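You operate a simulated robot arm through the tools that you are given. There is no shell and no other tool. Be economical: measure what you need, move in short steps, check, and stop when the job is done.

You are at the controls of a simulated two-armed robot. One attempt, no reset.

## Task
Take the lamp collar on the packing table top and put it away on the gluing table top. Put the purple book on the packing table top away on the fitting table top. Take the buffing cloth and put it on the wall ledge top. Fetch the iron weight and set it on the folding table top. Put the mirror cloth on the mending table top away on the console shelf. The order is free. Set down upright: iron weight.

Only the result counts: the job must be done as asked and must still hold three seconds after the hand-in. Knocking over, shifting, dropping, spilling or breaking anything else fails it. Flat cloth is picked up by pressing the open fingertips on it (5 to 10 N) and closing them slowly along it; thin cloth reads only 2 to 8 mm in the jaws.

## Robot
Two 7-joint arms with two-finger parallel grippers on one trunk, on a base that drives. Base frame: it is fixed to the floor where the robot stands at the start and does not move with it; the origin is under the middle of the robot, x ahead of it, y to its left, z up. Units: m, degrees, N and s.
The left shoulder is at the start at [0.06, 0.143, 0.926], the right one opposite. With the tool pointing down near the work surface each hand reaches from about 0.32 to 0.74 m from the robot's upright axis, wherever it stands, measured 20 degrees to its own side. Places, roughly: buffing cloth (7x9x7 cm) [2.4, 0.5, 0.8]; console shelf [6.1, 5.2, 0.5]; fitting table top [1.2, -3.7, 0.8]; folding table top [-1.1, -1.1, 0.8]; gluing table top [3.2, -3.8, 0.8]; iron weight (10x8x9 cm) [1.6, -1.8, 0.9]; lamp collar (6x6x3 cm) [0.5, 0.1, 0.8]; mirror cloth (12x12x7 cm) [0.5, -2, 0.8]; purple book [1.5, 0.25, 1]; wall ledge top [6.1, 3.7, 0.8]. Payload 1.57 kg a hand.
The tool frame of a hand sits at the grasp point between the pads (the TCP): z along the fingers, y along the line on which they close. The tips reach 0.03 m beyond it. The gripper opens to 0.11 m. The fingers are 0.024 m wide and 0.012 m thick; the gripper's body (0.048 by 0.112 m) begins 0.078 m behind the TCP.
Orientation is that of the tool frame in the base frame, as a unit quaternion [x, y, z, w]. With the fingers straight down and closing along the base's y, the tool's x points along the base's -x, its y along +y and its z along -z.

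## Interface
- The arms move only by the tool servo_tool. It takes "left_increments", "right_increments" or both (then of equal length, played together; a hand with none holds still); each is a list of rows, each a list of 6 numbers: the shift along the base's x, y, z in mm, then the turn, a rotation vector about the base's x, y, z in degrees. In form: [[x, y, z, rx, ry, rz], ...]. A call has 1 to 12 rows; each row shifts and turns the commanded pose from where the row before left it. "left_grip" and "right_grip" are, for a hand that has rows, the opening, from 0 (shut) to 1 (fully open), set as the call begins (left out, the last holds). A row lasts 0.2 s, in which the tool goes at most 0.05 m and 8.6 degrees; a call with a longer step from one row to the next is refused whole, and so is a gripper value outside its range. A pose out of reach is approached as far as the arm can. The call stops where the force on the tool passes 40 N (or 10 N more than at its start, if that is more) or the arm is blocked; 0.2 s more then pass. The fingers move at their own pace (about 0.045 m/s each) and stop on an object; they squeeze with about 21 N. The grip force told is the motor's: it shows also when the fingers shut on nothing. Time passes only in rows, and 0.2 s behind the last, so rows that do not move let the fingers close. It gives the time, the measured TCP pose, the force on the tool (base axes), the opening and the grip force at its end, in the units of the frame above (readings bear some noise), with the torque about the TCP (base axes, N m) and any sound that the robot's microphone picked up.
- Cameras (640 x 400 px; columns grow to the right, rows downward): "scene" is now at [0.0667, 0.0128, 1.5362]; the picture's right is [0.06, -1.00, 0.00], its down [-0.76, -0.05, -0.64] and it looks along [0.64, 0.04, -0.77] (base axes); focal length 267 px, centre (320, 200). "left" rides on the left gripper at [0.07, -0.016, -0.141] in its tool frame; the picture's right is [0.23, 0.97, 0.00], its down [-0.86, 0.20, -0.48] and it looks along [-0.47, 0.11, 0.88] (tool axes); focal length 222 px, centre (320, 200). "right" rides on the right gripper at [0.07, 0.016, -0.141] in its tool frame; the picture's right is [-0.23, 0.97, 0.00], its down [-0.85, -0.20, -0.48] and it looks along [-0.47, -0.11, 0.88] (tool axes); focal length 222 px, centre (320, 200). There is no depth. A picture from a camera that has moved, and an enlarged one, comes with that camera's place and axes in the base frame and with its lens. The place of the scene camera against the robot may be out by one fixed shift of up to 0.025 m in any direction.
- camera(camera): a new picture of that camera. No time passes.
- lift_body(by): slides the trunk up (or, below 0, down) by that many m; the arms and the scene camera ride with it, the base frame stays. It gives what a move gives, with no picture.
- base_move(legs): drives the robot by 1 to 6 legs, each [ahead, left, turn to the left] in m, m and degrees, along the robot's own axes; the way and the turn of a leg run together, so that a leg with both is an arc; at most 1.5 m and 180 degrees a leg. The arms and the cameras ride along, it lands a little off, and it stops where it bumps. It gives what a move gives.
- aim_head(pan, tilt): turns the head with the scene camera to pan (to the left, within 86 degrees either way) and tilt (down, from -29 to 69), counted from straight ahead of the robot. It gives what a move gives.
- inspect(camera, box): a new picture of the part [left, top, right, bottom] of that camera's present view, enlarged. No time passes.
- job_done(): hands the job in; it is judged then, once.

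Work in short steps. Places have to be worked out from the pictures, the camera data and where the tool is seen: move nearer, look again, correct. Check each grasp and each placing, and mend what went wrong. You have 165 turns and 122 pictures in all, those below and enlarged ones among them. Open the grippers and draw the arms clear of the work before you hand the job in, unless the task says otherwise; then end with one line.

The tools are called after "Call:" as name(argument=value, ...) on one line, values as JSON. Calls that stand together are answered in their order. servo_tool: Moves the arms, as the interface text tells. Its arguments: {"type":"object","properties":{"left_increments":{"type":"array"},"left_grip":{"type":"number"},"right_increments":{"type":"array"},"right_grip":{"type":"number"}},"required":[]} The other tools are called the same way: lift_body (by) slides the trunk up or down; base_move (legs) drives the base; aim_head (pan, tilt) turns the head that bears the scene camera; camera (camera) takes a picture; inspect (camera, box) takes an enlarged picture of a part of a camera's view; job_done () hands the job in.

At the start:

```text
time: 0.0
left_tool_pos: [0.3902, 0.2447, 1.1059]
left_tcp_rot: [-0.001, 1.0, 0.0, 0.0]
left_contact_force: [1.2, -0.6, -0.1]
left_ft_torque: [-0.02, 0.0, 0.03]
left_grip_width: 0.1099
left_finger_force: 0.0
right_tool_pos: [0.4494, -0.1103, 1.0677]
right_tcp_rot: [0.0, 1.0, 0.0, 0.0]
right_contact_force: [0.0, 0.5, 0.0]
right_ft_torque: [0.0, 0.01, -0.02]
right_grip_width: 0.1099
right_finger_force: 0.0
trunk travel left (down, up): [-0.525, 0.065]
robot x, y, heading: [-0.0005, -0.0028, 0.4]
head pan, tilt: [3.6, 50.0]
```

scene: 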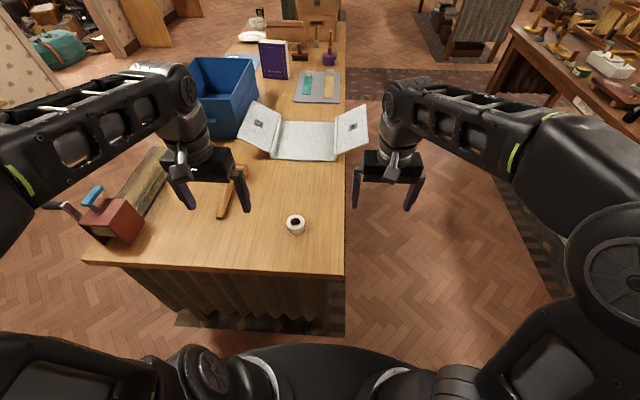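
right: 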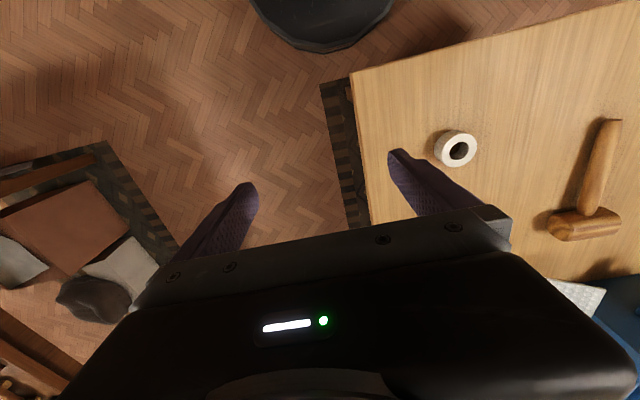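
left: 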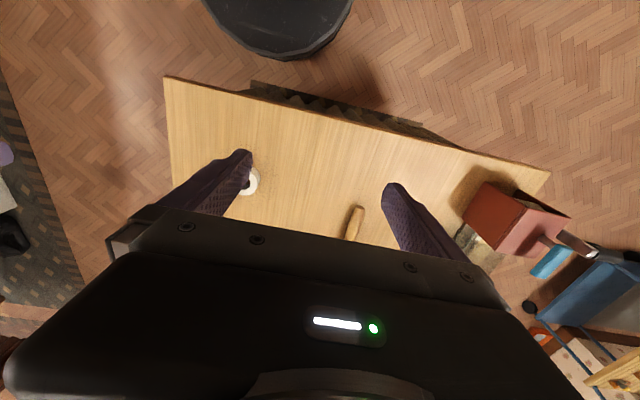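

The scene and right pictures both put the collar near (0.54, 0.11, 0.81). I'll bring the left hand above it, then look again.

Call:
servo_tool(left_increments=[[38, -33, -30, 0, 0, 0], [38, -33, -30, 0, 0, 0], [38, -33, -30, 0, 0, 0], [36, -33, -30, 0, 0, 0], [0, 0, -25, 0, 0, 0], [0, 0, 0, 0, 0, 0]], left_grip=1)

Call:
camera(camera="left")

Call:
camera(camera="scene")

```text
refused: row 1 steps farther than a row can; nothing moved
```

```text
118 pictures are left
camera left: at [0.3213, 0.2278, 1.2468], right [-0.23, 0.97, 0.0], down [0.86, 0.2, 0.48], along [0.47, 0.11, -0.88], focal length 222 px, centre (320, 200)
```

left: 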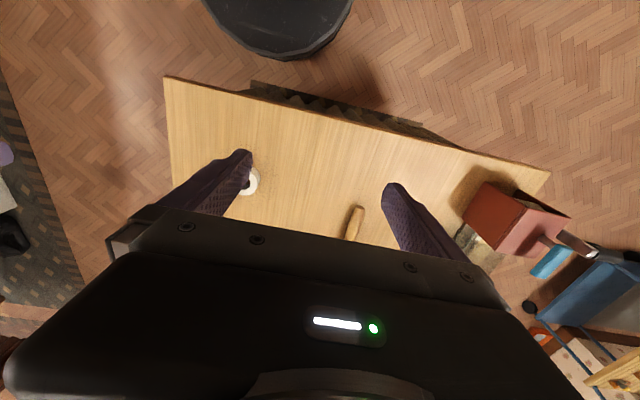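

```text
117 pictures are left
camera scene: at [0.0667, 0.0128, 1.5362], right [0.06, -1.0, 0.0], down [-0.76, -0.05, -0.64], along [0.64, 0.04, -0.77], focal length 267 px, centre (320, 200)
```

scene: 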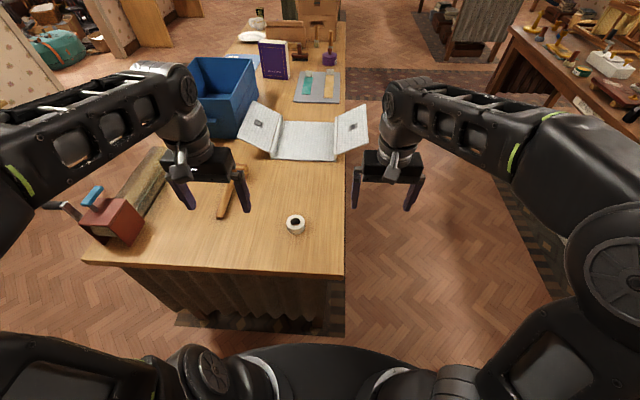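

The step was over 50 mm in total, so I'll use smaller rows for the same move.

Call:
servo_tool(left_increments=[[30, -26, -26, 0, 0, 0], [30, -26, -26, 0, 0, 0], [30, -26, -26, 0, 0, 0], [30, -27, -26, 0, 0, 0], [30, -28, -26, 0, 0, 0], [0, 0, -20, 0, 0, 0], [0, 0, 0, 0, 0, 0]], left_grip=1)

Call:
camera(camera="left")

```text
time: 1.6
left_tool_pos: [0.5412, 0.1121, 0.9546]
left_tcp_rot: [0.0, 1.0, 0.0, 0.0]
left_contact_force: [-0.7, 0.3, 0.2]
left_ft_torque: [0.01, -0.02, 0.01]
left_grip_width: 0.1101
left_finger_force: 0.1
right_tool_pos: [0.4476, -0.1119, 1.0666]
right_tcp_rot: [0.0, 1.0, 0.0, 0.0]
right_contact_force: [0.4, 0.1, 0.0]
right_ft_torque: [-0.02, 0.02, 0.02]
right_grip_width: 0.1098
right_finger_force: 0.0
trunk travel left (down, up): [-0.525, 0.065]
robot x, y, heading: [-0.0003, -0.002, -0.0]
head pan, tilt: [3.6, 50.0]
```

```text
116 pictures are left
camera left: at [0.4711, 0.0959, 1.096], right [-0.23, 0.97, 0.0], down [0.86, 0.2, 0.48], along [0.47, 0.11, -0.88], focal length 222 px, centre (320, 200)
```

left: 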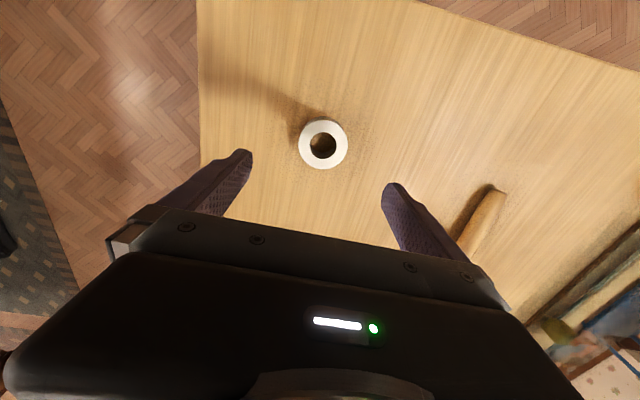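

Now the collar reads (0.5375, 0.115). I'll descend to grip height.

Call:
servo_tool(left_increments=[[-4, 3, -30, 0, 0, 0], [0, 0, -30, 0, 0, 0], [0, 0, -30, 0, 0, 0], [0, 0, -22, 0, 0, 0], [0, 0, 0, 0, 0, 0]])

Call:
camera(camera="left")

```text
time: 2.8
left_tool_pos: [0.5355, 0.1145, 0.8429]
left_tcp_rot: [0.0, 1.0, 0.0, 0.0]
left_contact_force: [0.1, -0.3, 0.2]
left_ft_torque: [0.0, -0.01, -0.01]
left_grip_width: 0.11
left_finger_force: 0.1
right_tool_pos: [0.4475, -0.1117, 1.0682]
right_tcp_rot: [0.0, 1.0, 0.001, 0.0]
right_contact_force: [-0.1, 0.6, 0.3]
right_ft_torque: [0.0, 0.03, 0.0]
right_grip_width: 0.11
right_finger_force: 0.0
trunk travel left (down, up): [-0.525, 0.065]
robot x, y, heading: [0.0011, 0.0007, 0.3]
head pan, tilt: [3.6, 50.0]
```

```text
115 pictures are left
camera left: at [0.4662, 0.0983, 0.9842], right [-0.23, 0.97, 0.0], down [0.86, 0.2, 0.48], along [0.47, 0.11, -0.88], focal length 222 px, centre (320, 200)
```

left: 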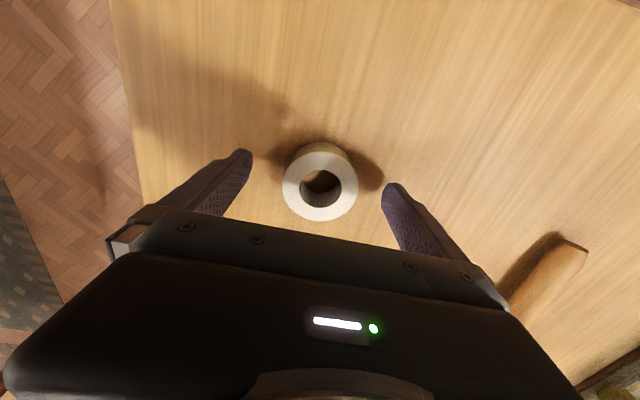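

The collar is centred between the fingers. I'll go 6 mm lower, close, then lift.

Call:
servo_tool(left_increments=[[4, 1, -6, 0, 0, 0], [0, 0, 0, 0, 0, 0]])

Call:
servo_tool(left_increments=[[0, 0, 0, 0, 0, 0], [0, 0, 0, 0, 0, 0], [0, 0, 0, 0, 0, 0], [0, 0, 0, 0, 0, 0], [0, 0, 0, 0, 0, 0]], left_grip=0)

Call:
servo_tool(left_increments=[[0, 0, 20, 0, 0, 0], [0, 0, 40, 0, 0, 0], [0, 0, 40, 0, 0, 0], [0, 0, 40, 0, 0, 0], [0, 0, 40, 0, 0, 0], [0, 0, 40, 0, 0, 0]])

Call:
camera(camera="left")

```text
time: 3.4
left_tool_pos: [0.5407, 0.116, 0.8367]
left_tcp_rot: [0.0, 1.0, 0.0, 0.0]
left_contact_force: [-0.1, -0.3, 0.5]
left_ft_torque: [0.01, 0.01, -0.02]
left_grip_width: 0.1098
left_finger_force: 0.2
right_tool_pos: [0.4482, -0.1118, 1.0674]
right_tcp_rot: [0.0, 1.0, 0.0, 0.0]
right_contact_force: [-0.2, -0.4, -0.1]
right_ft_torque: [0.01, 0.0, 0.01]
right_grip_width: 0.1098
right_finger_force: 0.1
trunk travel left (down, up): [-0.525, 0.065]
robot x, y, heading: [-0.0006, 0.0014, -0.0]
head pan, tilt: [3.6, 50.0]
```

```text
time: 4.6
left_tool_pos: [0.5413, 0.1163, 0.8374]
left_tcp_rot: [0.0, 1.0, -0.001, 0.0]
left_contact_force: [-0.4, 0.5, 0.7]
left_ft_torque: [0.01, 0.0, 0.0]
left_grip_width: 0.058
left_finger_force: 20.8
right_tool_pos: [0.447, -0.1108, 1.067]
right_tcp_rot: [-0.001, 1.0, -0.001, 0.0]
right_contact_force: [-0.2, 0.4, -0.1]
right_ft_torque: [-0.01, 0.02, -0.03]
right_grip_width: 0.1098
right_finger_force: 0.1
trunk travel left (down, up): [-0.525, 0.065]
robot x, y, heading: [-0.0007, -0.0028, 0.2]
head pan, tilt: [3.6, 50.0]
```

```text
time: 6.0
left_tool_pos: [0.5445, 0.115, 1.0572]
left_tcp_rot: [0.0, 1.0, 0.0, 0.0]
left_contact_force: [0.5, 0.0, -0.5]
left_ft_torque: [0.0, -0.01, 0.02]
left_grip_width: 0.0578
left_finger_force: 21.1
right_tool_pos: [0.4474, -0.1125, 1.0669]
right_tcp_rot: [0.0, 1.0, 0.0, 0.0]
right_contact_force: [0.0, 0.3, 0.0]
right_ft_torque: [0.02, -0.01, 0.01]
right_grip_width: 0.1099
right_finger_force: 0.1
trunk travel left (down, up): [-0.525, 0.065]
robot x, y, heading: [-0.0035, -0.0018, -0.1]
head pan, tilt: [3.6, 50.0]
```

```text
114 pictures are left
camera left: at [0.4733, 0.0998, 1.199], right [-0.23, 0.97, 0.0], down [0.86, 0.2, 0.48], along [0.47, 0.11, -0.88], focal length 222 px, centre (320, 200)
```

left: 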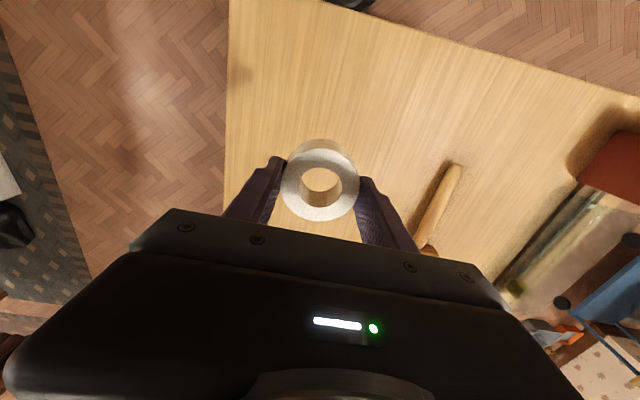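

The collar is in the left hand. Next I'll look at the book closely and tilt the head to survey the table and surroundings.

Call:
inspect(camera="scene", box=[220, 0, 380, 110])

Call:
aim_head(pan=-40, tilt=25)

Call:
camera(camera="scene")

```text
3.64 times, centred on (300, 55) of scene
camera zoom: at [0.0665, 0.0127, 1.5362], right [0.06, -1.0, 0.0], down [-0.76, -0.05, -0.64], along [0.64, 0.04, -0.77], focal length 971 px, centre (393, 727)
```

zoom: 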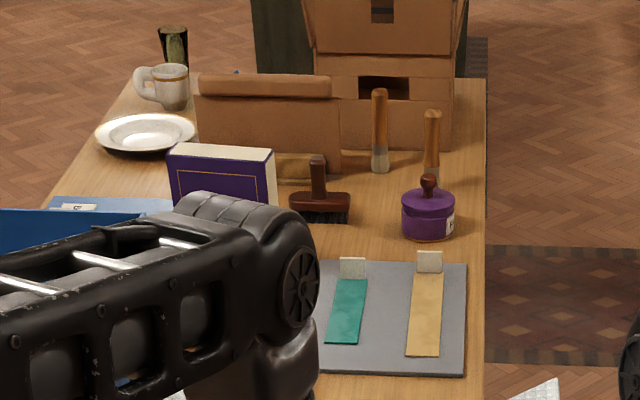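

```text
time: 7.1
left_tool_pos: [0.5456, 0.1157, 1.0577]
left_tcp_rot: [0.001, 1.0, 0.0, -0.001]
left_contact_force: [-0.3, -0.1, -0.9]
left_ft_torque: [-0.03, 0.0, 0.01]
left_grip_width: 0.0578
left_finger_force: 20.6
right_tool_pos: [0.4482, -0.1107, 1.0676]
right_tcp_rot: [0.0, 1.0, 0.0, 0.0]
right_contact_force: [1.2, -0.4, 0.7]
right_ft_torque: [0.0, -0.02, 0.0]
right_grip_width: 0.11
right_finger_force: 0.0
trunk travel left (down, up): [-0.525, 0.065]
robot x, y, heading: [0.0003, -0.0033, -0.2]
head pan, tilt: [-40.0, 25.0]
```

```text
112 pictures are left
camera scene: at [0.0605, -0.0512, 1.5737], right [-0.64, -0.77, 0.0], down [-0.32, 0.27, -0.91], along [0.69, -0.58, -0.42], focal length 267 px, centre (320, 200)
```

scene: 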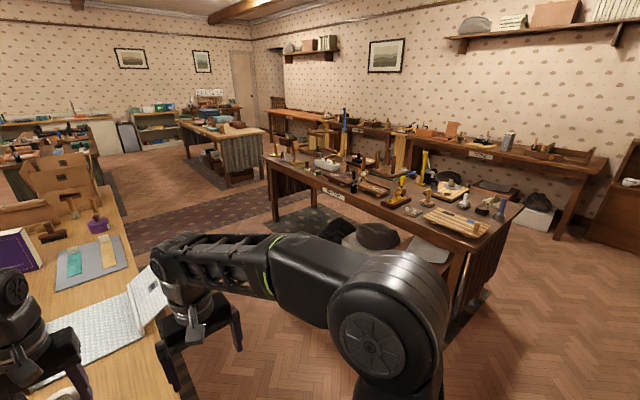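

The book stands at about x 1.55, y 0.2 to 0.35, with its top near 1.0. I'll raise both hands, drive along the aisle (packing table edge y≈-0.04, mending table edge y≈-1.24), and turn to face the table there.

Call:
servo_tool(left_increments=[[-15, 0, 40, 0, 0, 0], [-15, 0, 40, 0, 0, 0], [-15, 0, 40, 0, 0, 0], [-15, 0, 0, 0, 0, 0]], right_increments=[[0, 0, 40, 0, 0, 0], [0, 0, 40, 0, 0, 0], [0, 0, 40, 0, 0, 0], [0, 0, 0, 0, 0, 0]])

Call:
base_move(legs=[[0, -0.55, 0], [1.2, 0, 0], [0, 0, 90]])

Call:
aim_head(pan=0, tilt=45)

Call:
camera(camera="scene")

```text
time: 8.1
left_tool_pos: [0.5153, 0.1145, 1.0862]
left_tcp_rot: [-0.001, 1.0, 0.0, 0.0]
left_contact_force: [-0.4, 0.8, -1.6]
left_ft_torque: [0.0, -0.05, 0.03]
left_grip_width: 0.0578
left_finger_force: 21.2
left hand out of reach, approached as far as the arm can: row 1, 2, 3
right_tool_pos: [0.4472, -0.1114, 1.1171]
right_tcp_rot: [0.001, 1.0, 0.0, 0.001]
right_contact_force: [0.4, -1.1, 0.0]
right_ft_torque: [-0.02, 0.01, 0.0]
right_grip_width: 0.1098
right_finger_force: 0.0
right hand out of reach, approached as far as the arm can: row 2, 3
trunk travel left (down, up): [-0.525, 0.065]
robot x, y, heading: [0.0023, -0.0001, -0.2]
head pan, tilt: [-40.0, 25.0]
```

```text
time: 20.8
left_tool_pos: [1.0743, -0.0421, 1.0878]
left_tcp_rot: [0.708, -0.706, 0.001, 0.0]
left_contact_force: [-0.3, -0.6, -0.9]
left_ft_torque: [0.01, -0.02, 0.02]
left_grip_width: 0.0576
left_finger_force: 21.0
right_tool_pos: [1.2995, -0.1097, 1.1169]
right_tcp_rot: [0.708, -0.706, -0.001, -0.001]
right_contact_force: [0.9, 0.5, -0.2]
right_ft_torque: [0.0, -0.01, 0.01]
right_grip_width: 0.1101
right_finger_force: 0.1
trunk travel left (down, up): [-0.525, 0.065]
robot x, y, heading: [1.1916, -0.559, 90.2]
head pan, tilt: [-40.0, 25.0]
```

```text
time: 21.8
left_tool_pos: [1.0742, -0.0418, 1.0875]
left_tcp_rot: [0.708, -0.707, 0.0, 0.0]
left_contact_force: [0.6, -0.1, -0.4]
left_ft_torque: [0.02, 0.0, -0.05]
left_grip_width: 0.0573
left_finger_force: 21.1
right_tool_pos: [1.2987, -0.1101, 1.1164]
right_tcp_rot: [0.708, -0.706, 0.0, -0.001]
right_contact_force: [-0.8, 0.0, 0.1]
right_ft_torque: [0.01, -0.02, -0.04]
right_grip_width: 0.1097
right_finger_force: 0.1
trunk travel left (down, up): [-0.525, 0.065]
robot x, y, heading: [1.1901, -0.5561, 90.2]
head pan, tilt: [0.0, 45.0]
```

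```text
111 pictures are left
camera scene: at [1.2096, -0.4974, 1.5432], right [1.0, 0.0, 0.0], down [0.0, -0.71, -0.71], along [0.0, 0.71, -0.71], focal length 267 px, centre (320, 200)
```

scene: 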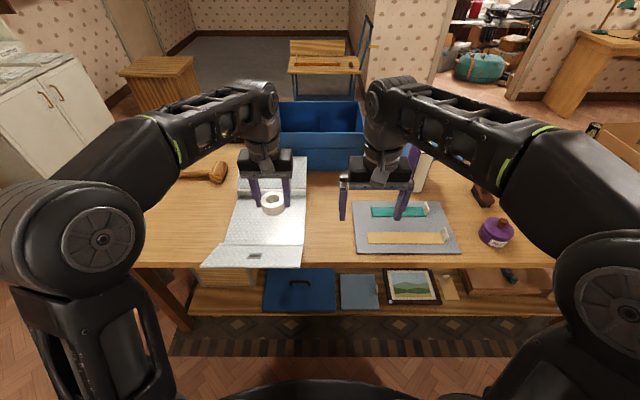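

The book is just behind the right gripper from here. I'll look with the right wrist camera.

Call:
camera(camera="right")

Call:
inspect(camera="scene", box=[340, 110, 540, 260])

```text
110 pictures are left
camera right: at [1.2827, -0.1796, 1.2586], right [-0.97, 0.22, 0.0], down [0.2, 0.86, 0.48], along [0.11, 0.47, -0.88], focal length 222 px, centre (320, 200)
```

right: 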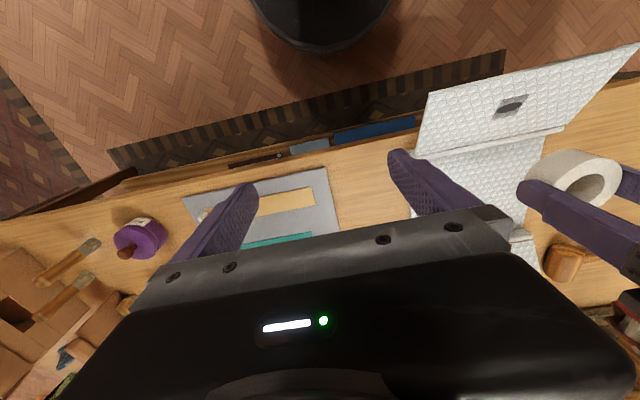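

```text
2.67 times, centred on (440, 185) of scene
camera zoom: at [1.2096, -0.4974, 1.5432], right [1.0, 0.0, 0.0], down [0.0, -0.71, -0.71], along [0.0, 0.71, -0.71], focal length 712 px, centre (0, 240)
```

zoom: 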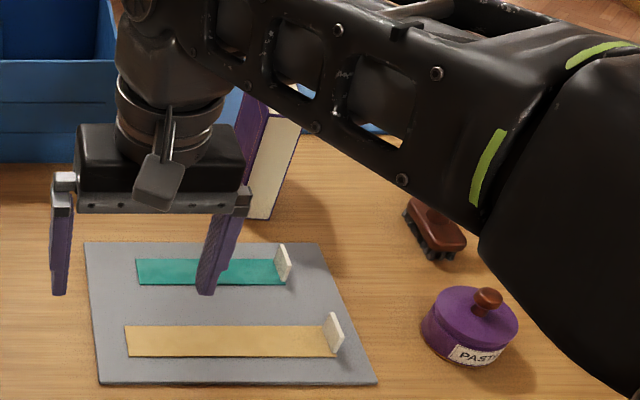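

The book's near edge is at y≈0.295, it spans x≈1.57–1.615 and its top is ≈0.99. I'll move so it is ahead and slightly right of me, keeping the base clear of the table edge.

Call:
base_move(legs=[[0, -0.24, 0], [0.17, 0, 0]])

Call:
camera(camera="right")

Call:
camera(camera="scene")

```text
time: 24.7
left_tool_pos: [1.317, 0.1306, 1.0866]
left_tcp_rot: [-0.707, 0.707, -0.001, 0.0]
left_contact_force: [0.1, 0.1, -0.9]
left_ft_torque: [-0.03, 0.04, -0.01]
left_grip_width: 0.0574
left_finger_force: 21.0
right_tool_pos: [1.5432, 0.0617, 1.1164]
right_tcp_rot: [-0.707, 0.707, 0.0, 0.0]
right_contact_force: [-0.4, 0.9, 0.1]
right_ft_torque: [-0.04, 0.01, 0.0]
right_grip_width: 0.11
right_finger_force: 0.0
trunk travel left (down, up): [-0.525, 0.065]
robot x, y, heading: [1.4314, -0.3829, 90.0]
head pan, tilt: [0.0, 45.0]
```

```text
108 pictures are left
camera right: at [1.5263, -0.0075, 1.2582], right [-0.97, 0.23, 0.0], down [0.2, 0.86, 0.48], along [0.11, 0.47, -0.88], focal length 222 px, centre (320, 200)
```

right: 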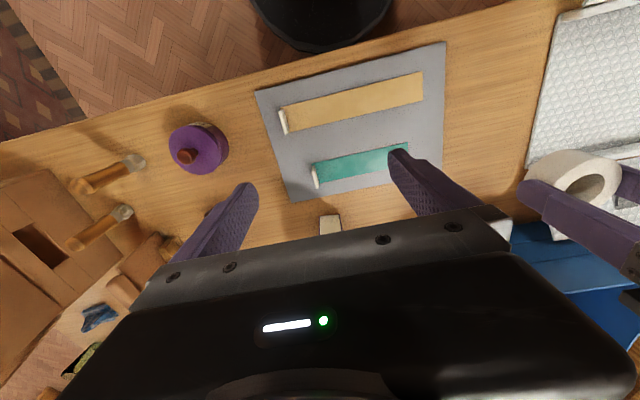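

```text
107 pictures are left
camera scene: at [1.4521, -0.3247, 1.5431], right [1.0, 0.0, 0.0], down [0.0, -0.71, -0.71], along [0.0, 0.71, -0.71], focal length 267 px, centre (320, 200)
```

scene: 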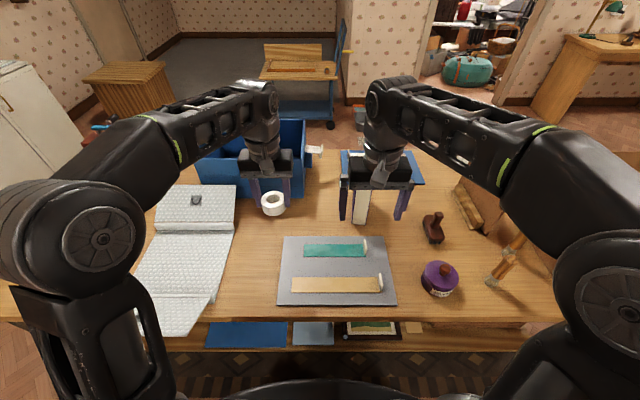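

The book's page edge faces me between the fingers, at x≈1.57–1.60 and y≈0.29. I'll tilt the right hand 30° forward to gain reach, lining it up roughly, then look along it.

Call:
servo_tool(right_increments=[[10, 10, 0, 7.5, 0, 0], [10, 15, 0, 7.5, 0, 0], [10, 15, 0, 7.5, 0, 0], [10, 15, 0, 7.5, 0, 0], [0, 0, 0, 0, 0, 0]])

Call:
camera(camera="right")

Call:
inspect(camera="scene", box=[300, 120, 480, 250])

```text
time: 25.9
left_tool_pos: [1.317, 0.1294, 1.0869]
left_tcp_rot: [-0.707, 0.707, 0.001, 0.0]
left_contact_force: [1.1, 0.2, -0.5]
left_ft_torque: [0.0, 0.0, 0.0]
left_grip_width: 0.0574
left_finger_force: 21.0
right_tool_pos: [1.5837, 0.1156, 1.1167]
right_tcp_rot: [-0.683, 0.683, 0.184, 0.182]
right_contact_force: [0.2, 0.0, -0.8]
right_ft_torque: [-0.02, -0.01, 0.01]
right_grip_width: 0.11
right_finger_force: 0.1
trunk travel left (down, up): [-0.525, 0.065]
robot x, y, heading: [1.4313, -0.38, 90.1]
head pan, tilt: [0.0, 45.0]
```

```text
106 pictures are left
camera right: at [1.5666, -0.0156, 1.2044], right [-0.97, 0.2, 0.12], down [0.2, 0.5, 0.84], along [0.11, 0.84, -0.53], focal length 222 px, centre (320, 200)
```

right: 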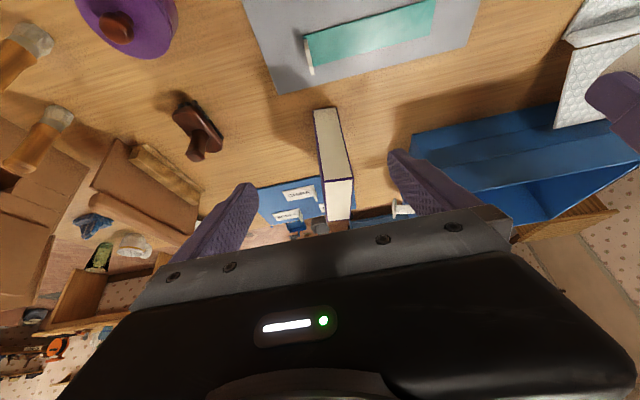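

```text
3.08 times, centred on (390, 185) of scene
camera zoom: at [1.452, -0.3262, 1.5431], right [1.0, 0.0, 0.0], down [0.0, -0.71, -0.71], along [0.0, 0.71, -0.71], focal length 821 px, centre (105, 246)
```

zoom: 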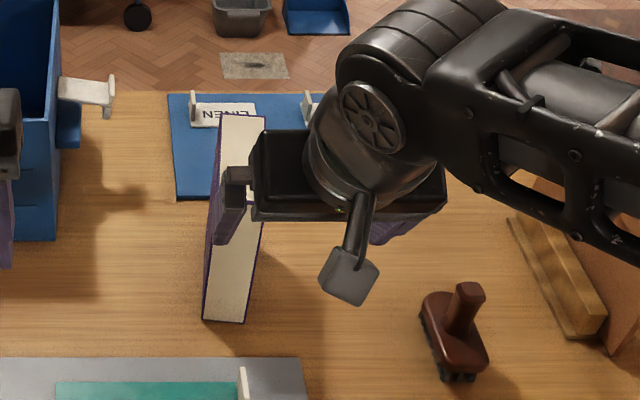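

From the wrist view the book's near edge centre is (1.570, 0.279), its top is 0.99, it is 46 mm thick and it is yawed about -7°. I'll lower the hand in front of the book, yaw to match and look once more before sliding over it.

Call:
servo_tool(right_increments=[[-5, 0, -33, 0, 0, -3.5], [-6, 0, -33, 0, 0, -3.5], [-6, 0, -33, 0, 0, 0], [0, 0, -33, 0, 0, 0], [0, 0, -33, 0, 0, 0], [0, 0, 0, 0, 0, 0]])

Call:
camera(camera="right")

```text
time: 27.3
left_tool_pos: [1.3173, 0.1291, 1.0879]
left_tcp_rot: [0.708, -0.707, 0.0, 0.0]
left_contact_force: [0.1, -0.7, -0.4]
left_ft_torque: [0.04, -0.01, 0.02]
left_grip_width: 0.0572
left_finger_force: 21.6
right_tool_pos: [1.5673, 0.116, 0.9519]
right_tcp_rot: [-0.64, 0.723, 0.173, 0.194]
right_contact_force: [0.5, 0.0, -0.2]
right_ft_torque: [-0.02, 0.01, -0.01]
right_grip_width: 0.1097
right_finger_force: 0.0
trunk travel left (down, up): [-0.525, 0.065]
robot x, y, heading: [1.434, -0.3855, 90.2]
head pan, tilt: [0.0, 45.0]
```

```text
104 pictures are left
camera right: at [1.534, -0.0122, 1.0404], right [-0.94, 0.31, 0.11], down [0.26, 0.47, 0.84], along [0.21, 0.82, -0.53], focal length 222 px, centre (320, 200)
```

right: 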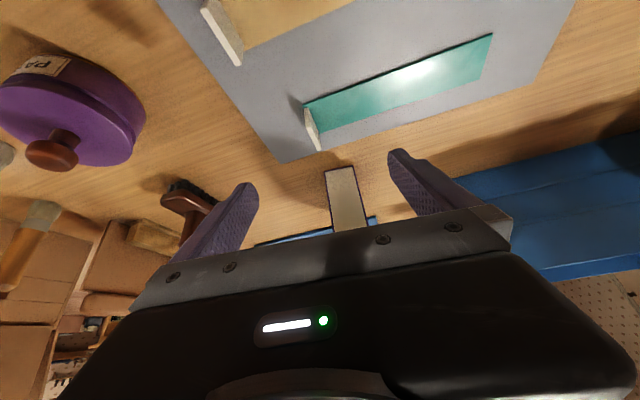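

The book edge checks out at (1.568, 0.280). I'll slide straight in so the fingers straddle the book.

Call:
servo_tool(right_increments=[[2, 40, 0, 0, 0, 0], [2, 40, 0, 0, 0, 0], [2, 40, 0, 0, 0, 0], [2, 40, 0, 0, 0, 0], [2, 40, 0, 0, 0, 0], [1, 29, 0, 0, 0, 0], [0, 0, 0, 0, 0, 0]])

Call:
camera(camera="right")

```text
time: 28.9
left_tool_pos: [1.3175, 0.1302, 1.0878]
left_tcp_rot: [0.707, -0.707, 0.0, 0.0]
left_contact_force: [-0.4, 0.0, -0.4]
left_ft_torque: [-0.03, 0.03, -0.01]
left_grip_width: 0.0574
left_finger_force: 21.3
right_tool_pos: [1.5766, 0.3444, 0.951]
right_tcp_rot: [-0.639, 0.724, 0.173, 0.194]
right_contact_force: [-0.8, 0.2, -0.7]
right_ft_torque: [0.0, 0.02, -0.01]
right_grip_width: 0.1099
right_finger_force: 0.2
trunk travel left (down, up): [-0.525, 0.065]
robot x, y, heading: [1.431, -0.3857, 90.1]
head pan, tilt: [0.0, 45.0]
```

```text
103 pictures are left
camera right: at [1.5444, 0.2164, 1.0386], right [-0.94, 0.31, 0.11], down [0.26, 0.47, 0.84], along [0.21, 0.82, -0.53], focal length 222 px, centre (320, 200)
```

right: 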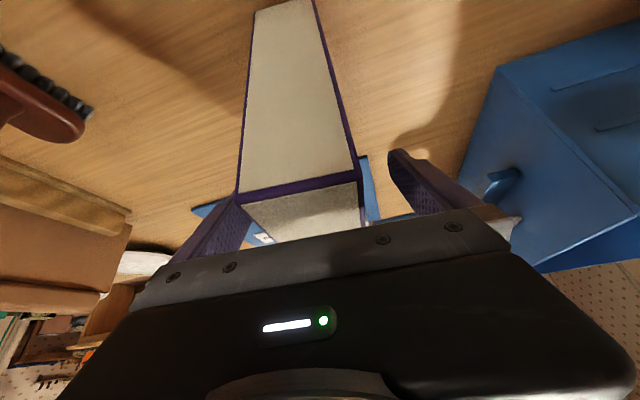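

The book is between the fingers, so I'll close on it and lift.

Call:
servo_tool(right_increments=[[0, 0, 0, 0, 0, 0], [0, 0, 0, 0, 0, 0], [0, 0, 0, 0, 0, 0], [0, 0, 0, 0, 0, 0], [0, 0, 0, 0, 0, 0]], right_grip=0)

Call:
servo_tool(right_increments=[[0, 0, 10, 0, 0, 0], [0, 0, 15, 0, 0, 0], [0, 0, 20, 0, 0, 0], [0, 0, 30, 0, 0, 0], [0, 0, 0, 0, 0, 0]])

Call:
camera(camera="right")

Call:
camera(camera="scene")

```text
time: 30.1
left_tool_pos: [1.3179, 0.1291, 1.0874]
left_tcp_rot: [-0.706, 0.708, -0.001, 0.001]
left_contact_force: [0.1, 0.5, -1.0]
left_ft_torque: [0.0, 0.01, -0.01]
left_grip_width: 0.0575
left_finger_force: 21.0
right_tool_pos: [1.5782, 0.3442, 0.9514]
right_tcp_rot: [-0.64, 0.723, 0.172, 0.195]
right_contact_force: [3.3, -0.1, 1.7]
right_ft_torque: [-0.06, -0.29, -0.11]
right_grip_width: 0.0519
right_finger_force: 20.9
trunk travel left (down, up): [-0.525, 0.065]
robot x, y, heading: [1.4325, -0.3847, 89.9]
head pan, tilt: [0.0, 45.0]
```

```text
time: 31.3
left_tool_pos: [1.3175, 0.1318, 1.0876]
left_tcp_rot: [-0.707, 0.707, -0.001, -0.001]
left_contact_force: [0.1, -0.2, 0.3]
left_ft_torque: [0.01, 0.02, 0.02]
left_grip_width: 0.0572
left_finger_force: 21.3
right_tool_pos: [1.5763, 0.3459, 1.0253]
right_tcp_rot: [-0.64, 0.724, 0.171, 0.193]
right_contact_force: [-0.3, 0.3, -9.5]
right_ft_torque: [-0.06, 0.01, 0.0]
right_grip_width: 0.0524
right_finger_force: 21.4
trunk travel left (down, up): [-0.525, 0.065]
robot x, y, heading: [1.4333, -0.3861, 90.0]
head pan, tilt: [0.0, 45.0]
```

```text
102 pictures are left
camera right: at [1.5448, 0.2172, 1.1133], right [-0.94, 0.31, 0.11], down [0.26, 0.47, 0.84], along [0.21, 0.82, -0.53], focal length 222 px, centre (320, 200)
```

right: 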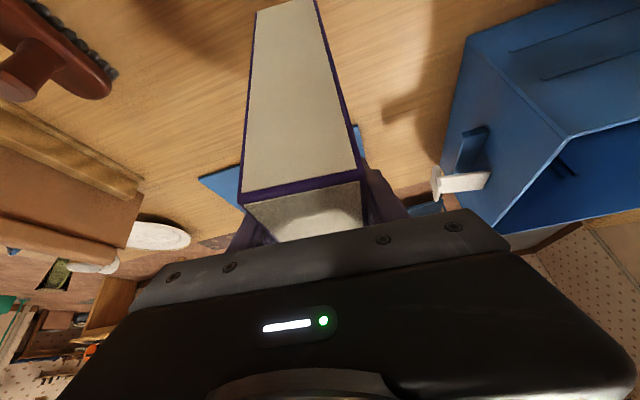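

```text
101 pictures are left
camera scene: at [1.4524, -0.3248, 1.543], right [1.0, 0.0, 0.0], down [0.0, -0.71, -0.71], along [0.0, 0.71, -0.71], focal length 267 px, centre (320, 200)
```

scene: 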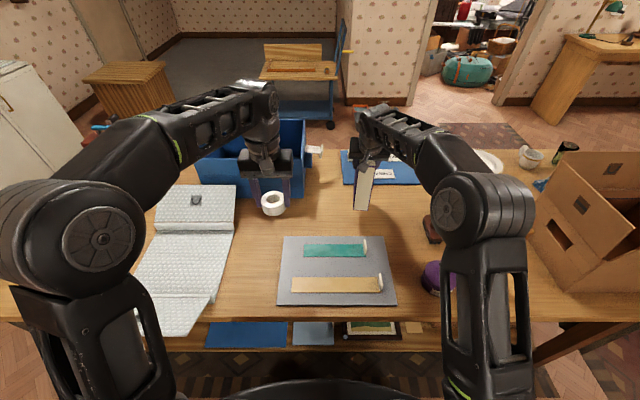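

The book is held (9.5 N). I'll raise and retract it, then back into the aisle.

Call:
servo_tool(right_increments=[[0, 0, 30, 0, 0, 0], [0, -10, 30, 0, 0, 0], [0, -40, 0, 0, 0, 0], [0, -40, 0, 0, 0, 0], [0, -40, 0, 0, 0, 0], [0, -40, 0, 0, 0, 0], [-5, -40, 0, 0, 0, 0], [-5, -40, 0, 0, 0, 0], [0, 0, 0, 0, 0, 0]])

Call:
base_move(legs=[[-0.27, 0, 0]])

Call:
aim_head(pan=-86, tilt=25)

Call:
camera(camera="scene")

```text
time: 33.3
left_tool_pos: [1.3177, 0.131, 1.0868]
left_tcp_rot: [-0.707, 0.707, -0.001, 0.0]
left_contact_force: [0.4, -0.7, -1.0]
left_ft_torque: [0.01, -0.06, -0.03]
left_grip_width: 0.0577
left_finger_force: 21.2
right_tool_pos: [1.5688, 0.0947, 1.087]
right_tcp_rot: [-0.64, 0.723, 0.172, 0.194]
right_contact_force: [1.0, -0.5, -9.0]
right_ft_torque: [-0.04, 0.03, 0.01]
right_grip_width: 0.0519
right_finger_force: 21.4
trunk travel left (down, up): [-0.525, 0.065]
robot x, y, heading: [1.4316, -0.3856, 90.0]
head pan, tilt: [0.0, 45.0]
```

```text
time: 35.2
left_tool_pos: [1.3178, -0.1422, 1.0874]
left_tcp_rot: [-0.707, 0.707, 0.0, 0.0]
left_contact_force: [0.5, -0.2, 0.0]
left_ft_torque: [0.03, 0.0, 0.02]
left_grip_width: 0.0573
left_finger_force: 21.3
right_tool_pos: [1.5671, -0.1783, 1.0874]
right_tcp_rot: [-0.64, 0.724, 0.172, 0.194]
right_contact_force: [0.4, -0.5, -8.6]
right_ft_torque: [-0.05, 0.02, -0.02]
right_grip_width: 0.0518
right_finger_force: 21.2
trunk travel left (down, up): [-0.525, 0.065]
robot x, y, heading: [1.4355, -0.6566, 90.0]
head pan, tilt: [0.0, 45.0]
```

```text
time: 36.8
left_tool_pos: [1.3173, -0.1413, 1.0878]
left_tcp_rot: [-0.707, 0.708, -0.001, 0.0]
left_contact_force: [-0.2, -0.3, -0.5]
left_ft_torque: [0.01, -0.01, 0.0]
left_grip_width: 0.057
left_finger_force: 21.4
right_tool_pos: [1.5679, -0.177, 1.0884]
right_tcp_rot: [-0.64, 0.723, 0.172, 0.193]
right_contact_force: [0.5, -0.4, -8.4]
right_ft_torque: [-0.1, 0.0, 0.0]
right_grip_width: 0.052
right_finger_force: 21.0
trunk travel left (down, up): [-0.525, 0.065]
robot x, y, heading: [1.4287, -0.6586, 89.9]
head pan, tilt: [-85.9, 25.0]
```

```text
100 pictures are left
camera scene: at [1.544, -0.673, 1.5737], right [0.07, -1.0, 0.0], down [-0.42, -0.03, -0.91], along [0.9, 0.06, -0.42], focal length 267 px, centre (320, 200)
```

scene: 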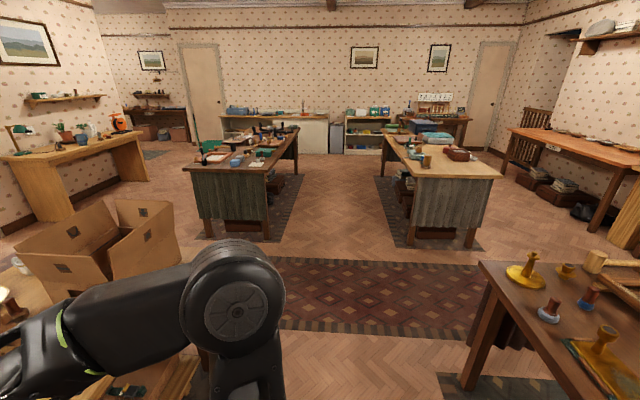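

The aisle past the mending table (end x≈2.56) and the next table (x≈3.7) is clear and about 1.1 m wide. I'll drive through it toward the gluing table with the hands over the open floor.

Call:
base_move(legs=[[0, 0, -90], [1.5, 0, 0], [0.2, 0, 0], [0, 0, -90], [1.5, 0, 0]])

Call:
aim_head(pan=0, tilt=30)

Call:
camera(camera="scene")

```text
time: 60.1
left_tool_pos: [3.3402, -2.6141, 1.0865]
left_tcp_rot: [0.697, 0.717, 0.0, -0.001]
left_contact_force: [0.7, 0.4, -0.1]
left_ft_torque: [0.0, 0.01, 0.01]
left_grip_width: 0.0573
left_finger_force: 20.9
right_tool_pos: [3.0892, -2.5861, 1.0864]
right_tcp_rot: [0.714, 0.65, -0.192, 0.174]
right_contact_force: [0.3, 0.3, -8.1]
right_ft_torque: [0.08, -0.01, -0.02]
right_grip_width: 0.0518
right_finger_force: 21.2
trunk travel left (down, up): [-0.525, 0.065]
robot x, y, heading: [3.2125, -2.0995, -88.1]
head pan, tilt: [-85.9, 25.0]
```

```text
time: 61.7
left_tool_pos: [3.3406, -2.6138, 1.0874]
left_tcp_rot: [0.697, 0.717, 0.001, -0.001]
left_contact_force: [0.0, -0.2, -0.3]
left_ft_torque: [-0.01, -0.01, 0.02]
left_grip_width: 0.0571
left_finger_force: 21.0
right_tool_pos: [3.0883, -2.5874, 1.0858]
right_tcp_rot: [0.714, 0.65, -0.192, 0.174]
right_contact_force: [0.5, 0.3, -9.1]
right_ft_torque: [0.09, 0.01, -0.01]
right_grip_width: 0.0518
right_finger_force: 21.1
trunk travel left (down, up): [-0.525, 0.065]
robot x, y, heading: [3.2113, -2.1041, -88.3]
head pan, tilt: [0.0, 30.0]
```

```text
99 pictures are left
camera scene: at [3.2312, -2.1551, 1.5657], right [-1.0, -0.03, 0.0], down [-0.01, 0.5, -0.87], along [0.03, -0.87, -0.5], focal length 267 px, centre (320, 200)
```

scene: 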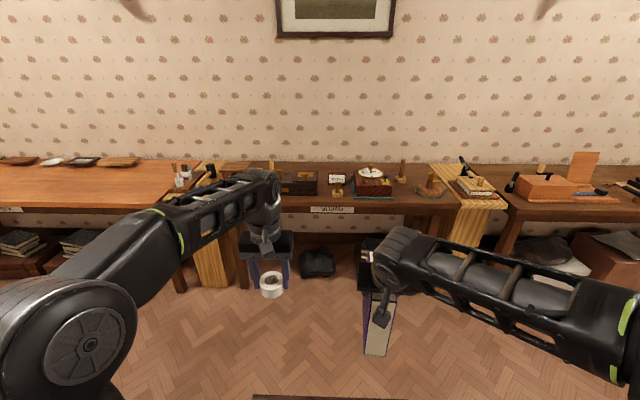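

The gluing table is straight ahead, with its front edge at y≈-3.4. I'll zoom in to find free space on it.

Call:
inspect(camera="scene", box=[210, 140, 470, 240])

```text
2.46 times, centred on (340, 190) of scene
camera zoom: at [3.2312, -2.1551, 1.5657], right [-1.0, -0.03, 0.0], down [-0.01, 0.5, -0.87], along [0.03, -0.87, -0.5], focal length 657 px, centre (271, 225)
```

zoom: 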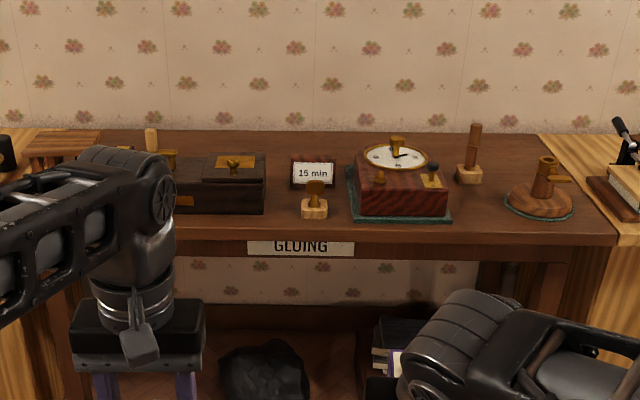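

Free spot: front right between the red box and the round block, around (2.80, -3.48). I'll raise the trunk for clearance and drive so the left hand can reach that spot, with the book staying off the table.

Call:
lift_body(by=0.05)

Call:
base_move(legs=[[0.74, 0, -1.8], [0, -0.57, 0]])

Call:
aim_head(pan=10, tilt=45)

Call:
camera(camera="scene")

```text
time: 62.6
left_tool_pos: [3.3399, -2.614, 1.1358]
left_tcp_rot: [0.696, 0.718, 0.0, -0.001]
left_contact_force: [-0.5, 0.3, -0.7]
left_ft_torque: [0.05, 0.01, -0.01]
left_grip_width: 0.0573
left_finger_force: 20.6
right_tool_pos: [3.0878, -2.5859, 1.1363]
right_tcp_rot: [0.714, 0.651, -0.191, 0.174]
right_contact_force: [-0.2, -0.5, -9.8]
right_ft_torque: [0.1, 0.02, 0.01]
right_grip_width: 0.0521
right_finger_force: 21.1
trunk travel left (down, up): [-0.575, 0.015]
robot x, y, heading: [3.2104, -2.1003, -88.5]
head pan, tilt: [0.0, 30.0]
```

```text
time: 69.5
left_tool_pos: [2.7591, -3.353, 1.1376]
left_tcp_rot: [0.706, 0.708, 0.002, 0.0]
left_contact_force: [-0.6, 0.2, -0.9]
left_ft_torque: [0.04, 0.0, 0.02]
left_grip_width: 0.0574
left_finger_force: 20.8
right_tool_pos: [2.5077, -3.32, 1.137]
right_tcp_rot: [0.721, 0.642, -0.193, 0.173]
right_contact_force: [-0.3, 0.6, -9.9]
right_ft_torque: [0.12, -0.06, 0.0]
right_grip_width: 0.0519
right_finger_force: 20.7
trunk travel left (down, up): [-0.575, 0.015]
robot x, y, heading: [2.639, -2.8359, -89.7]
head pan, tilt: [0.0, 30.0]
```

```text
time: 70.3
left_tool_pos: [2.7592, -3.3546, 1.1375]
left_tcp_rot: [0.706, 0.708, 0.001, -0.001]
left_contact_force: [-0.4, 0.4, -0.6]
left_ft_torque: [0.0, 0.0, 0.01]
left_grip_width: 0.0575
left_finger_force: 20.8
right_tool_pos: [2.507, -3.3191, 1.1357]
right_tcp_rot: [0.722, 0.642, -0.193, 0.172]
right_contact_force: [-0.5, 0.2, -8.8]
right_ft_torque: [0.11, -0.03, 0.0]
right_grip_width: 0.0518
right_finger_force: 21.0
trunk travel left (down, up): [-0.575, 0.015]
robot x, y, heading: [2.6407, -2.839, -89.7]
head pan, tilt: [10.0, 45.0]
```

```text
97 pictures are left
camera scene: at [2.6756, -2.881, 1.5932], right [-0.98, -0.18, 0.0], down [-0.12, 0.7, -0.71], along [0.12, -0.7, -0.71], focal length 267 px, centre (320, 200)
```

scene: 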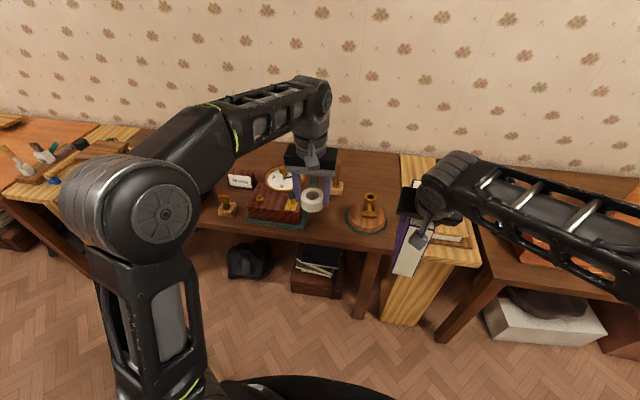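

The wrist view will place the gap more accurately, so I'll take that picture.

Call:
camera(camera="left")

```text
96 pictures are left
camera left: at [2.7415, -3.2841, 1.2782], right [0.97, 0.23, 0.0], down [0.2, -0.85, 0.48], along [0.11, -0.46, -0.88], focal length 222 px, centre (320, 200)
```

left: 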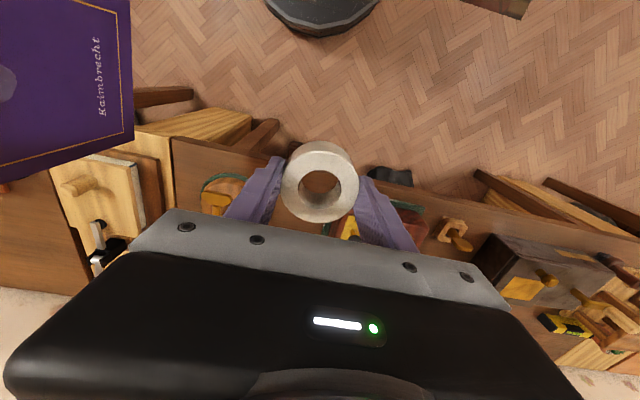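

Gap centre is about (2.77, -3.50) and the table edge is at y≈-3.445. I'll move the collar there at z≈0.95 and look again.

Call:
servo_tool(left_increments=[[3, -35, -30, 0, 0, 0], [3, -35, -30, 0, 0, 0], [3, -35, -30, 0, 0, 0], [3, -35, -30, 0, 0, 0], [0, 0, -35, 0, 0, 0], [0, 0, -35, 0, 0, 0], [0, 0, 0, 0, 0, 0]])

Call:
camera(camera="left")

Call:
inspect(camera="scene", box=[220, 140, 420, 265])

```text
time: 71.9
left_tool_pos: [2.7708, -3.4949, 0.9461]
left_tcp_rot: [0.706, 0.708, 0.0, 0.0]
left_contact_force: [-0.2, 0.0, -0.4]
left_ft_torque: [-0.01, 0.06, -0.02]
left_grip_width: 0.057
left_finger_force: 21.1
right_tool_pos: [2.5074, -3.3191, 1.1372]
right_tcp_rot: [0.722, 0.641, -0.193, 0.172]
right_contact_force: [0.0, 0.3, -9.9]
right_ft_torque: [0.11, -0.02, 0.01]
right_grip_width: 0.0522
right_finger_force: 21.0
trunk travel left (down, up): [-0.575, 0.015]
robot x, y, heading: [2.6465, -2.8397, -89.8]
head pan, tilt: [10.0, 45.0]
```

```text
95 pictures are left
camera left: at [2.7544, -3.4263, 1.0865], right [0.97, 0.23, 0.0], down [0.2, -0.85, 0.48], along [0.11, -0.47, -0.88], focal length 222 px, centre (320, 200)
```

left: 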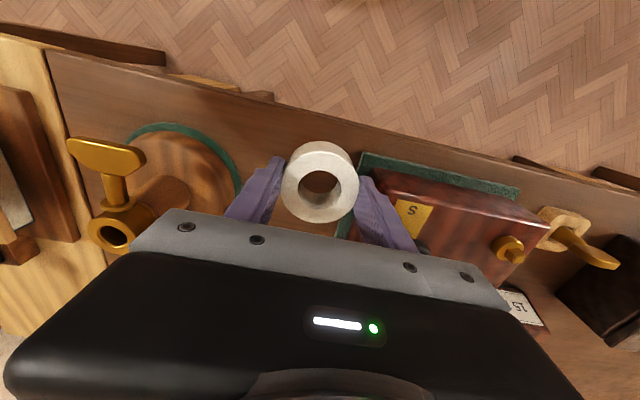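

```text
3.20 times, centred on (320, 202) of scene
camera zoom: at [2.6755, -2.8804, 1.5931], right [-0.98, -0.18, 0.0], down [-0.12, 0.7, -0.71], along [0.12, -0.7, -0.71], focal length 854 px, centre (320, 192)
```

zoom: 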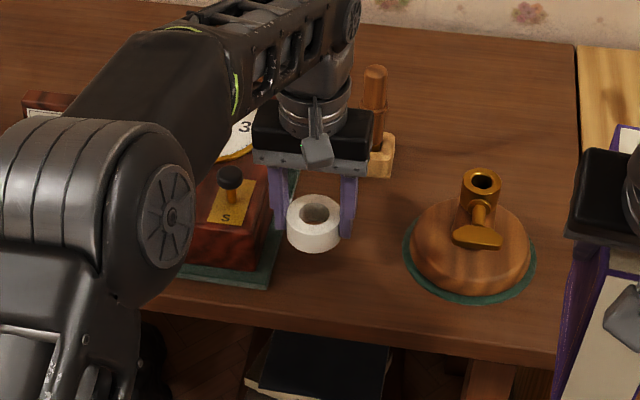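

Wrist view: gap x 2.674–2.825, table edge y≈-3.465. I'll shift to (2.751, -3.525) and lower the collar.

Call:
servo_tool(left_increments=[[-10, -15, 0, 0, 0, 0], [-10, -15, 0, 0, 0, 0], [0, 0, -35, 0, 0, 0], [0, 0, -35, 0, 0, 0], [0, 0, -25, 0, 0, 0], [0, 0, -8, 0, 0, 0], [0, 0, 0, 0, 0, 0]])

Call:
camera(camera="left")

```text
time: 73.5
left_tool_pos: [2.7506, -3.5266, 0.8431]
left_tcp_rot: [0.706, 0.708, 0.001, 0.0]
left_contact_force: [0.1, 0.6, -0.1]
left_ft_torque: [0.03, 0.0, -0.01]
left_grip_width: 0.0572
left_finger_force: 21.2
right_tool_pos: [2.5081, -3.3187, 1.1361]
right_tcp_rot: [0.722, 0.641, -0.194, 0.172]
right_contact_force: [0.0, 0.1, -9.0]
right_ft_torque: [0.08, 0.0, -0.01]
right_grip_width: 0.0521
right_finger_force: 20.9
trunk travel left (down, up): [-0.575, 0.015]
robot x, y, heading: [2.6431, -2.8376, -90.1]
head pan, tilt: [10.0, 45.0]
```

```text
93 pictures are left
camera left: at [2.7344, -3.4544, 0.9843], right [0.97, 0.23, 0.0], down [0.2, -0.86, 0.48], along [0.11, -0.46, -0.88], focal length 222 px, centre (320, 200)
```

left: 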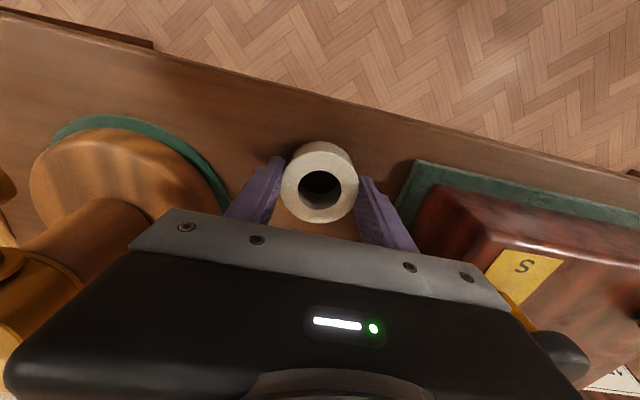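

Clear on both sides. I'll lower it slowly until it touches.

Call:
servo_tool(left_increments=[[0, 0, -3, 0, 0, 0], [0, 0, -2, 0, 0, 0], [0, 0, 0, 0, 0, 0]])

```text
time: 74.3
left_tool_pos: [2.7516, -3.5234, 0.8386]
left_tcp_rot: [0.706, 0.709, 0.001, -0.001]
left_contact_force: [-0.2, 0.4, -1.0]
left_ft_torque: [0.01, 0.0, 0.0]
left_grip_width: 0.0572
left_finger_force: 21.2
right_tool_pos: [2.5078, -3.3189, 1.1373]
right_tcp_rot: [0.722, 0.642, -0.193, 0.172]
right_contact_force: [0.1, 0.4, -9.1]
right_ft_torque: [0.13, 0.0, -0.02]
right_grip_width: 0.0521
right_finger_force: 21.3
trunk travel left (down, up): [-0.575, 0.015]
robot x, y, heading: [2.6404, -2.8412, -89.7]
head pan, tilt: [10.0, 45.0]
```

Call:
servo_tool(left_increments=[[0, 0, -2, 0, 0, 0], [0, 0, -2, 0, 0, 0], [0, 0, -2, 0, 0, 0], [0, 0, 0, 0, 0, 0]])

```text
time: 75.3
left_tool_pos: [2.7514, -3.5234, 0.8332]
left_tcp_rot: [0.705, 0.709, -0.001, 0.002]
left_contact_force: [1.5, -0.1, 13.2]
left_ft_torque: [-0.04, -0.03, 0.01]
left_grip_width: 0.0572
left_finger_force: 20.9
right_tool_pos: [2.5078, -3.3182, 1.1364]
right_tcp_rot: [0.722, 0.642, -0.193, 0.171]
right_contact_force: [-0.2, -0.6, -8.9]
right_ft_torque: [0.09, -0.01, -0.03]
right_grip_width: 0.052
right_finger_force: 20.5
trunk travel left (down, up): [-0.575, 0.015]
robot x, y, heading: [2.6406, -2.8394, -90.0]
head pan, tilt: [10.0, 45.0]
```

It is touching at 13 N. I'll open partway and withdraw upward.

Call:
servo_tool(left_increments=[[0, 0, 1, 0, 0, 0], [0, 0, 0, 0, 0, 0], [0, 0, 0, 0, 0, 0]], left_grip=0.72)

Call:
servo_tool(left_increments=[[0, 0, 30, 0, 0, 0], [0, 0, 40, 0, 0, 0], [0, 0, 40, 0, 0, 0], [0, 10, 40, 0, 0, 0], [0, 20, 40, 0, 0, 0], [0, 35, 30, 0, 0, 0], [0, 40, 20, 0, 0, 0], [0, 40, 0, 0, 0, 0], [0, 0, 0, 0, 0, 0]])

Call:
inspect(camera="scene", box=[220, 140, 420, 265])

```text
time: 76.1
left_tool_pos: [2.7508, -3.5233, 0.8339]
left_tcp_rot: [0.706, 0.708, 0.0, -0.002]
left_contact_force: [0.1, -0.5, -0.2]
left_ft_torque: [0.02, 0.03, -0.01]
left_grip_width: 0.0792
left_finger_force: 0.1
right_tool_pos: [2.508, -3.3196, 1.1348]
right_tcp_rot: [0.722, 0.641, -0.194, 0.172]
right_contact_force: [-0.5, 1.1, -8.9]
right_ft_torque: [0.11, -0.02, -0.02]
right_grip_width: 0.0522
right_finger_force: 21.4
trunk travel left (down, up): [-0.575, 0.015]
robot x, y, heading: [2.6385, -2.8379, -89.6]
head pan, tilt: [10.0, 45.0]
```

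```text
time: 78.1
left_tool_pos: [2.7509, -3.3772, 1.0746]
left_tcp_rot: [0.706, 0.709, 0.001, 0.0]
left_contact_force: [0.2, -0.4, -0.6]
left_ft_torque: [0.01, -0.04, 0.01]
left_grip_width: 0.0791
left_finger_force: 0.0
right_tool_pos: [2.5075, -3.3203, 1.1363]
right_tcp_rot: [0.723, 0.641, -0.193, 0.171]
right_contact_force: [0.3, -0.1, -9.4]
right_ft_torque: [0.11, -0.01, -0.02]
right_grip_width: 0.0519
right_finger_force: 21.0
trunk travel left (down, up): [-0.575, 0.015]
robot x, y, heading: [2.6418, -2.838, -89.8]
head pan, tilt: [10.0, 45.0]
```

```text
3.20 times, centred on (320, 202) of scene
camera zoom: at [2.6754, -2.8818, 1.593], right [-0.98, -0.18, 0.0], down [-0.12, 0.7, -0.71], along [0.12, -0.7, -0.71], focal length 854 px, centre (320, 192)
```

zoom: 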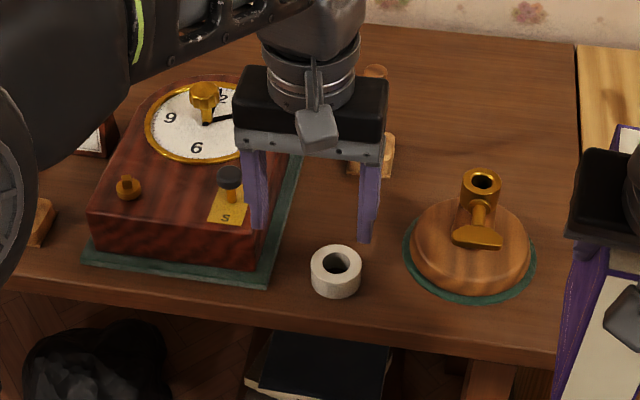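

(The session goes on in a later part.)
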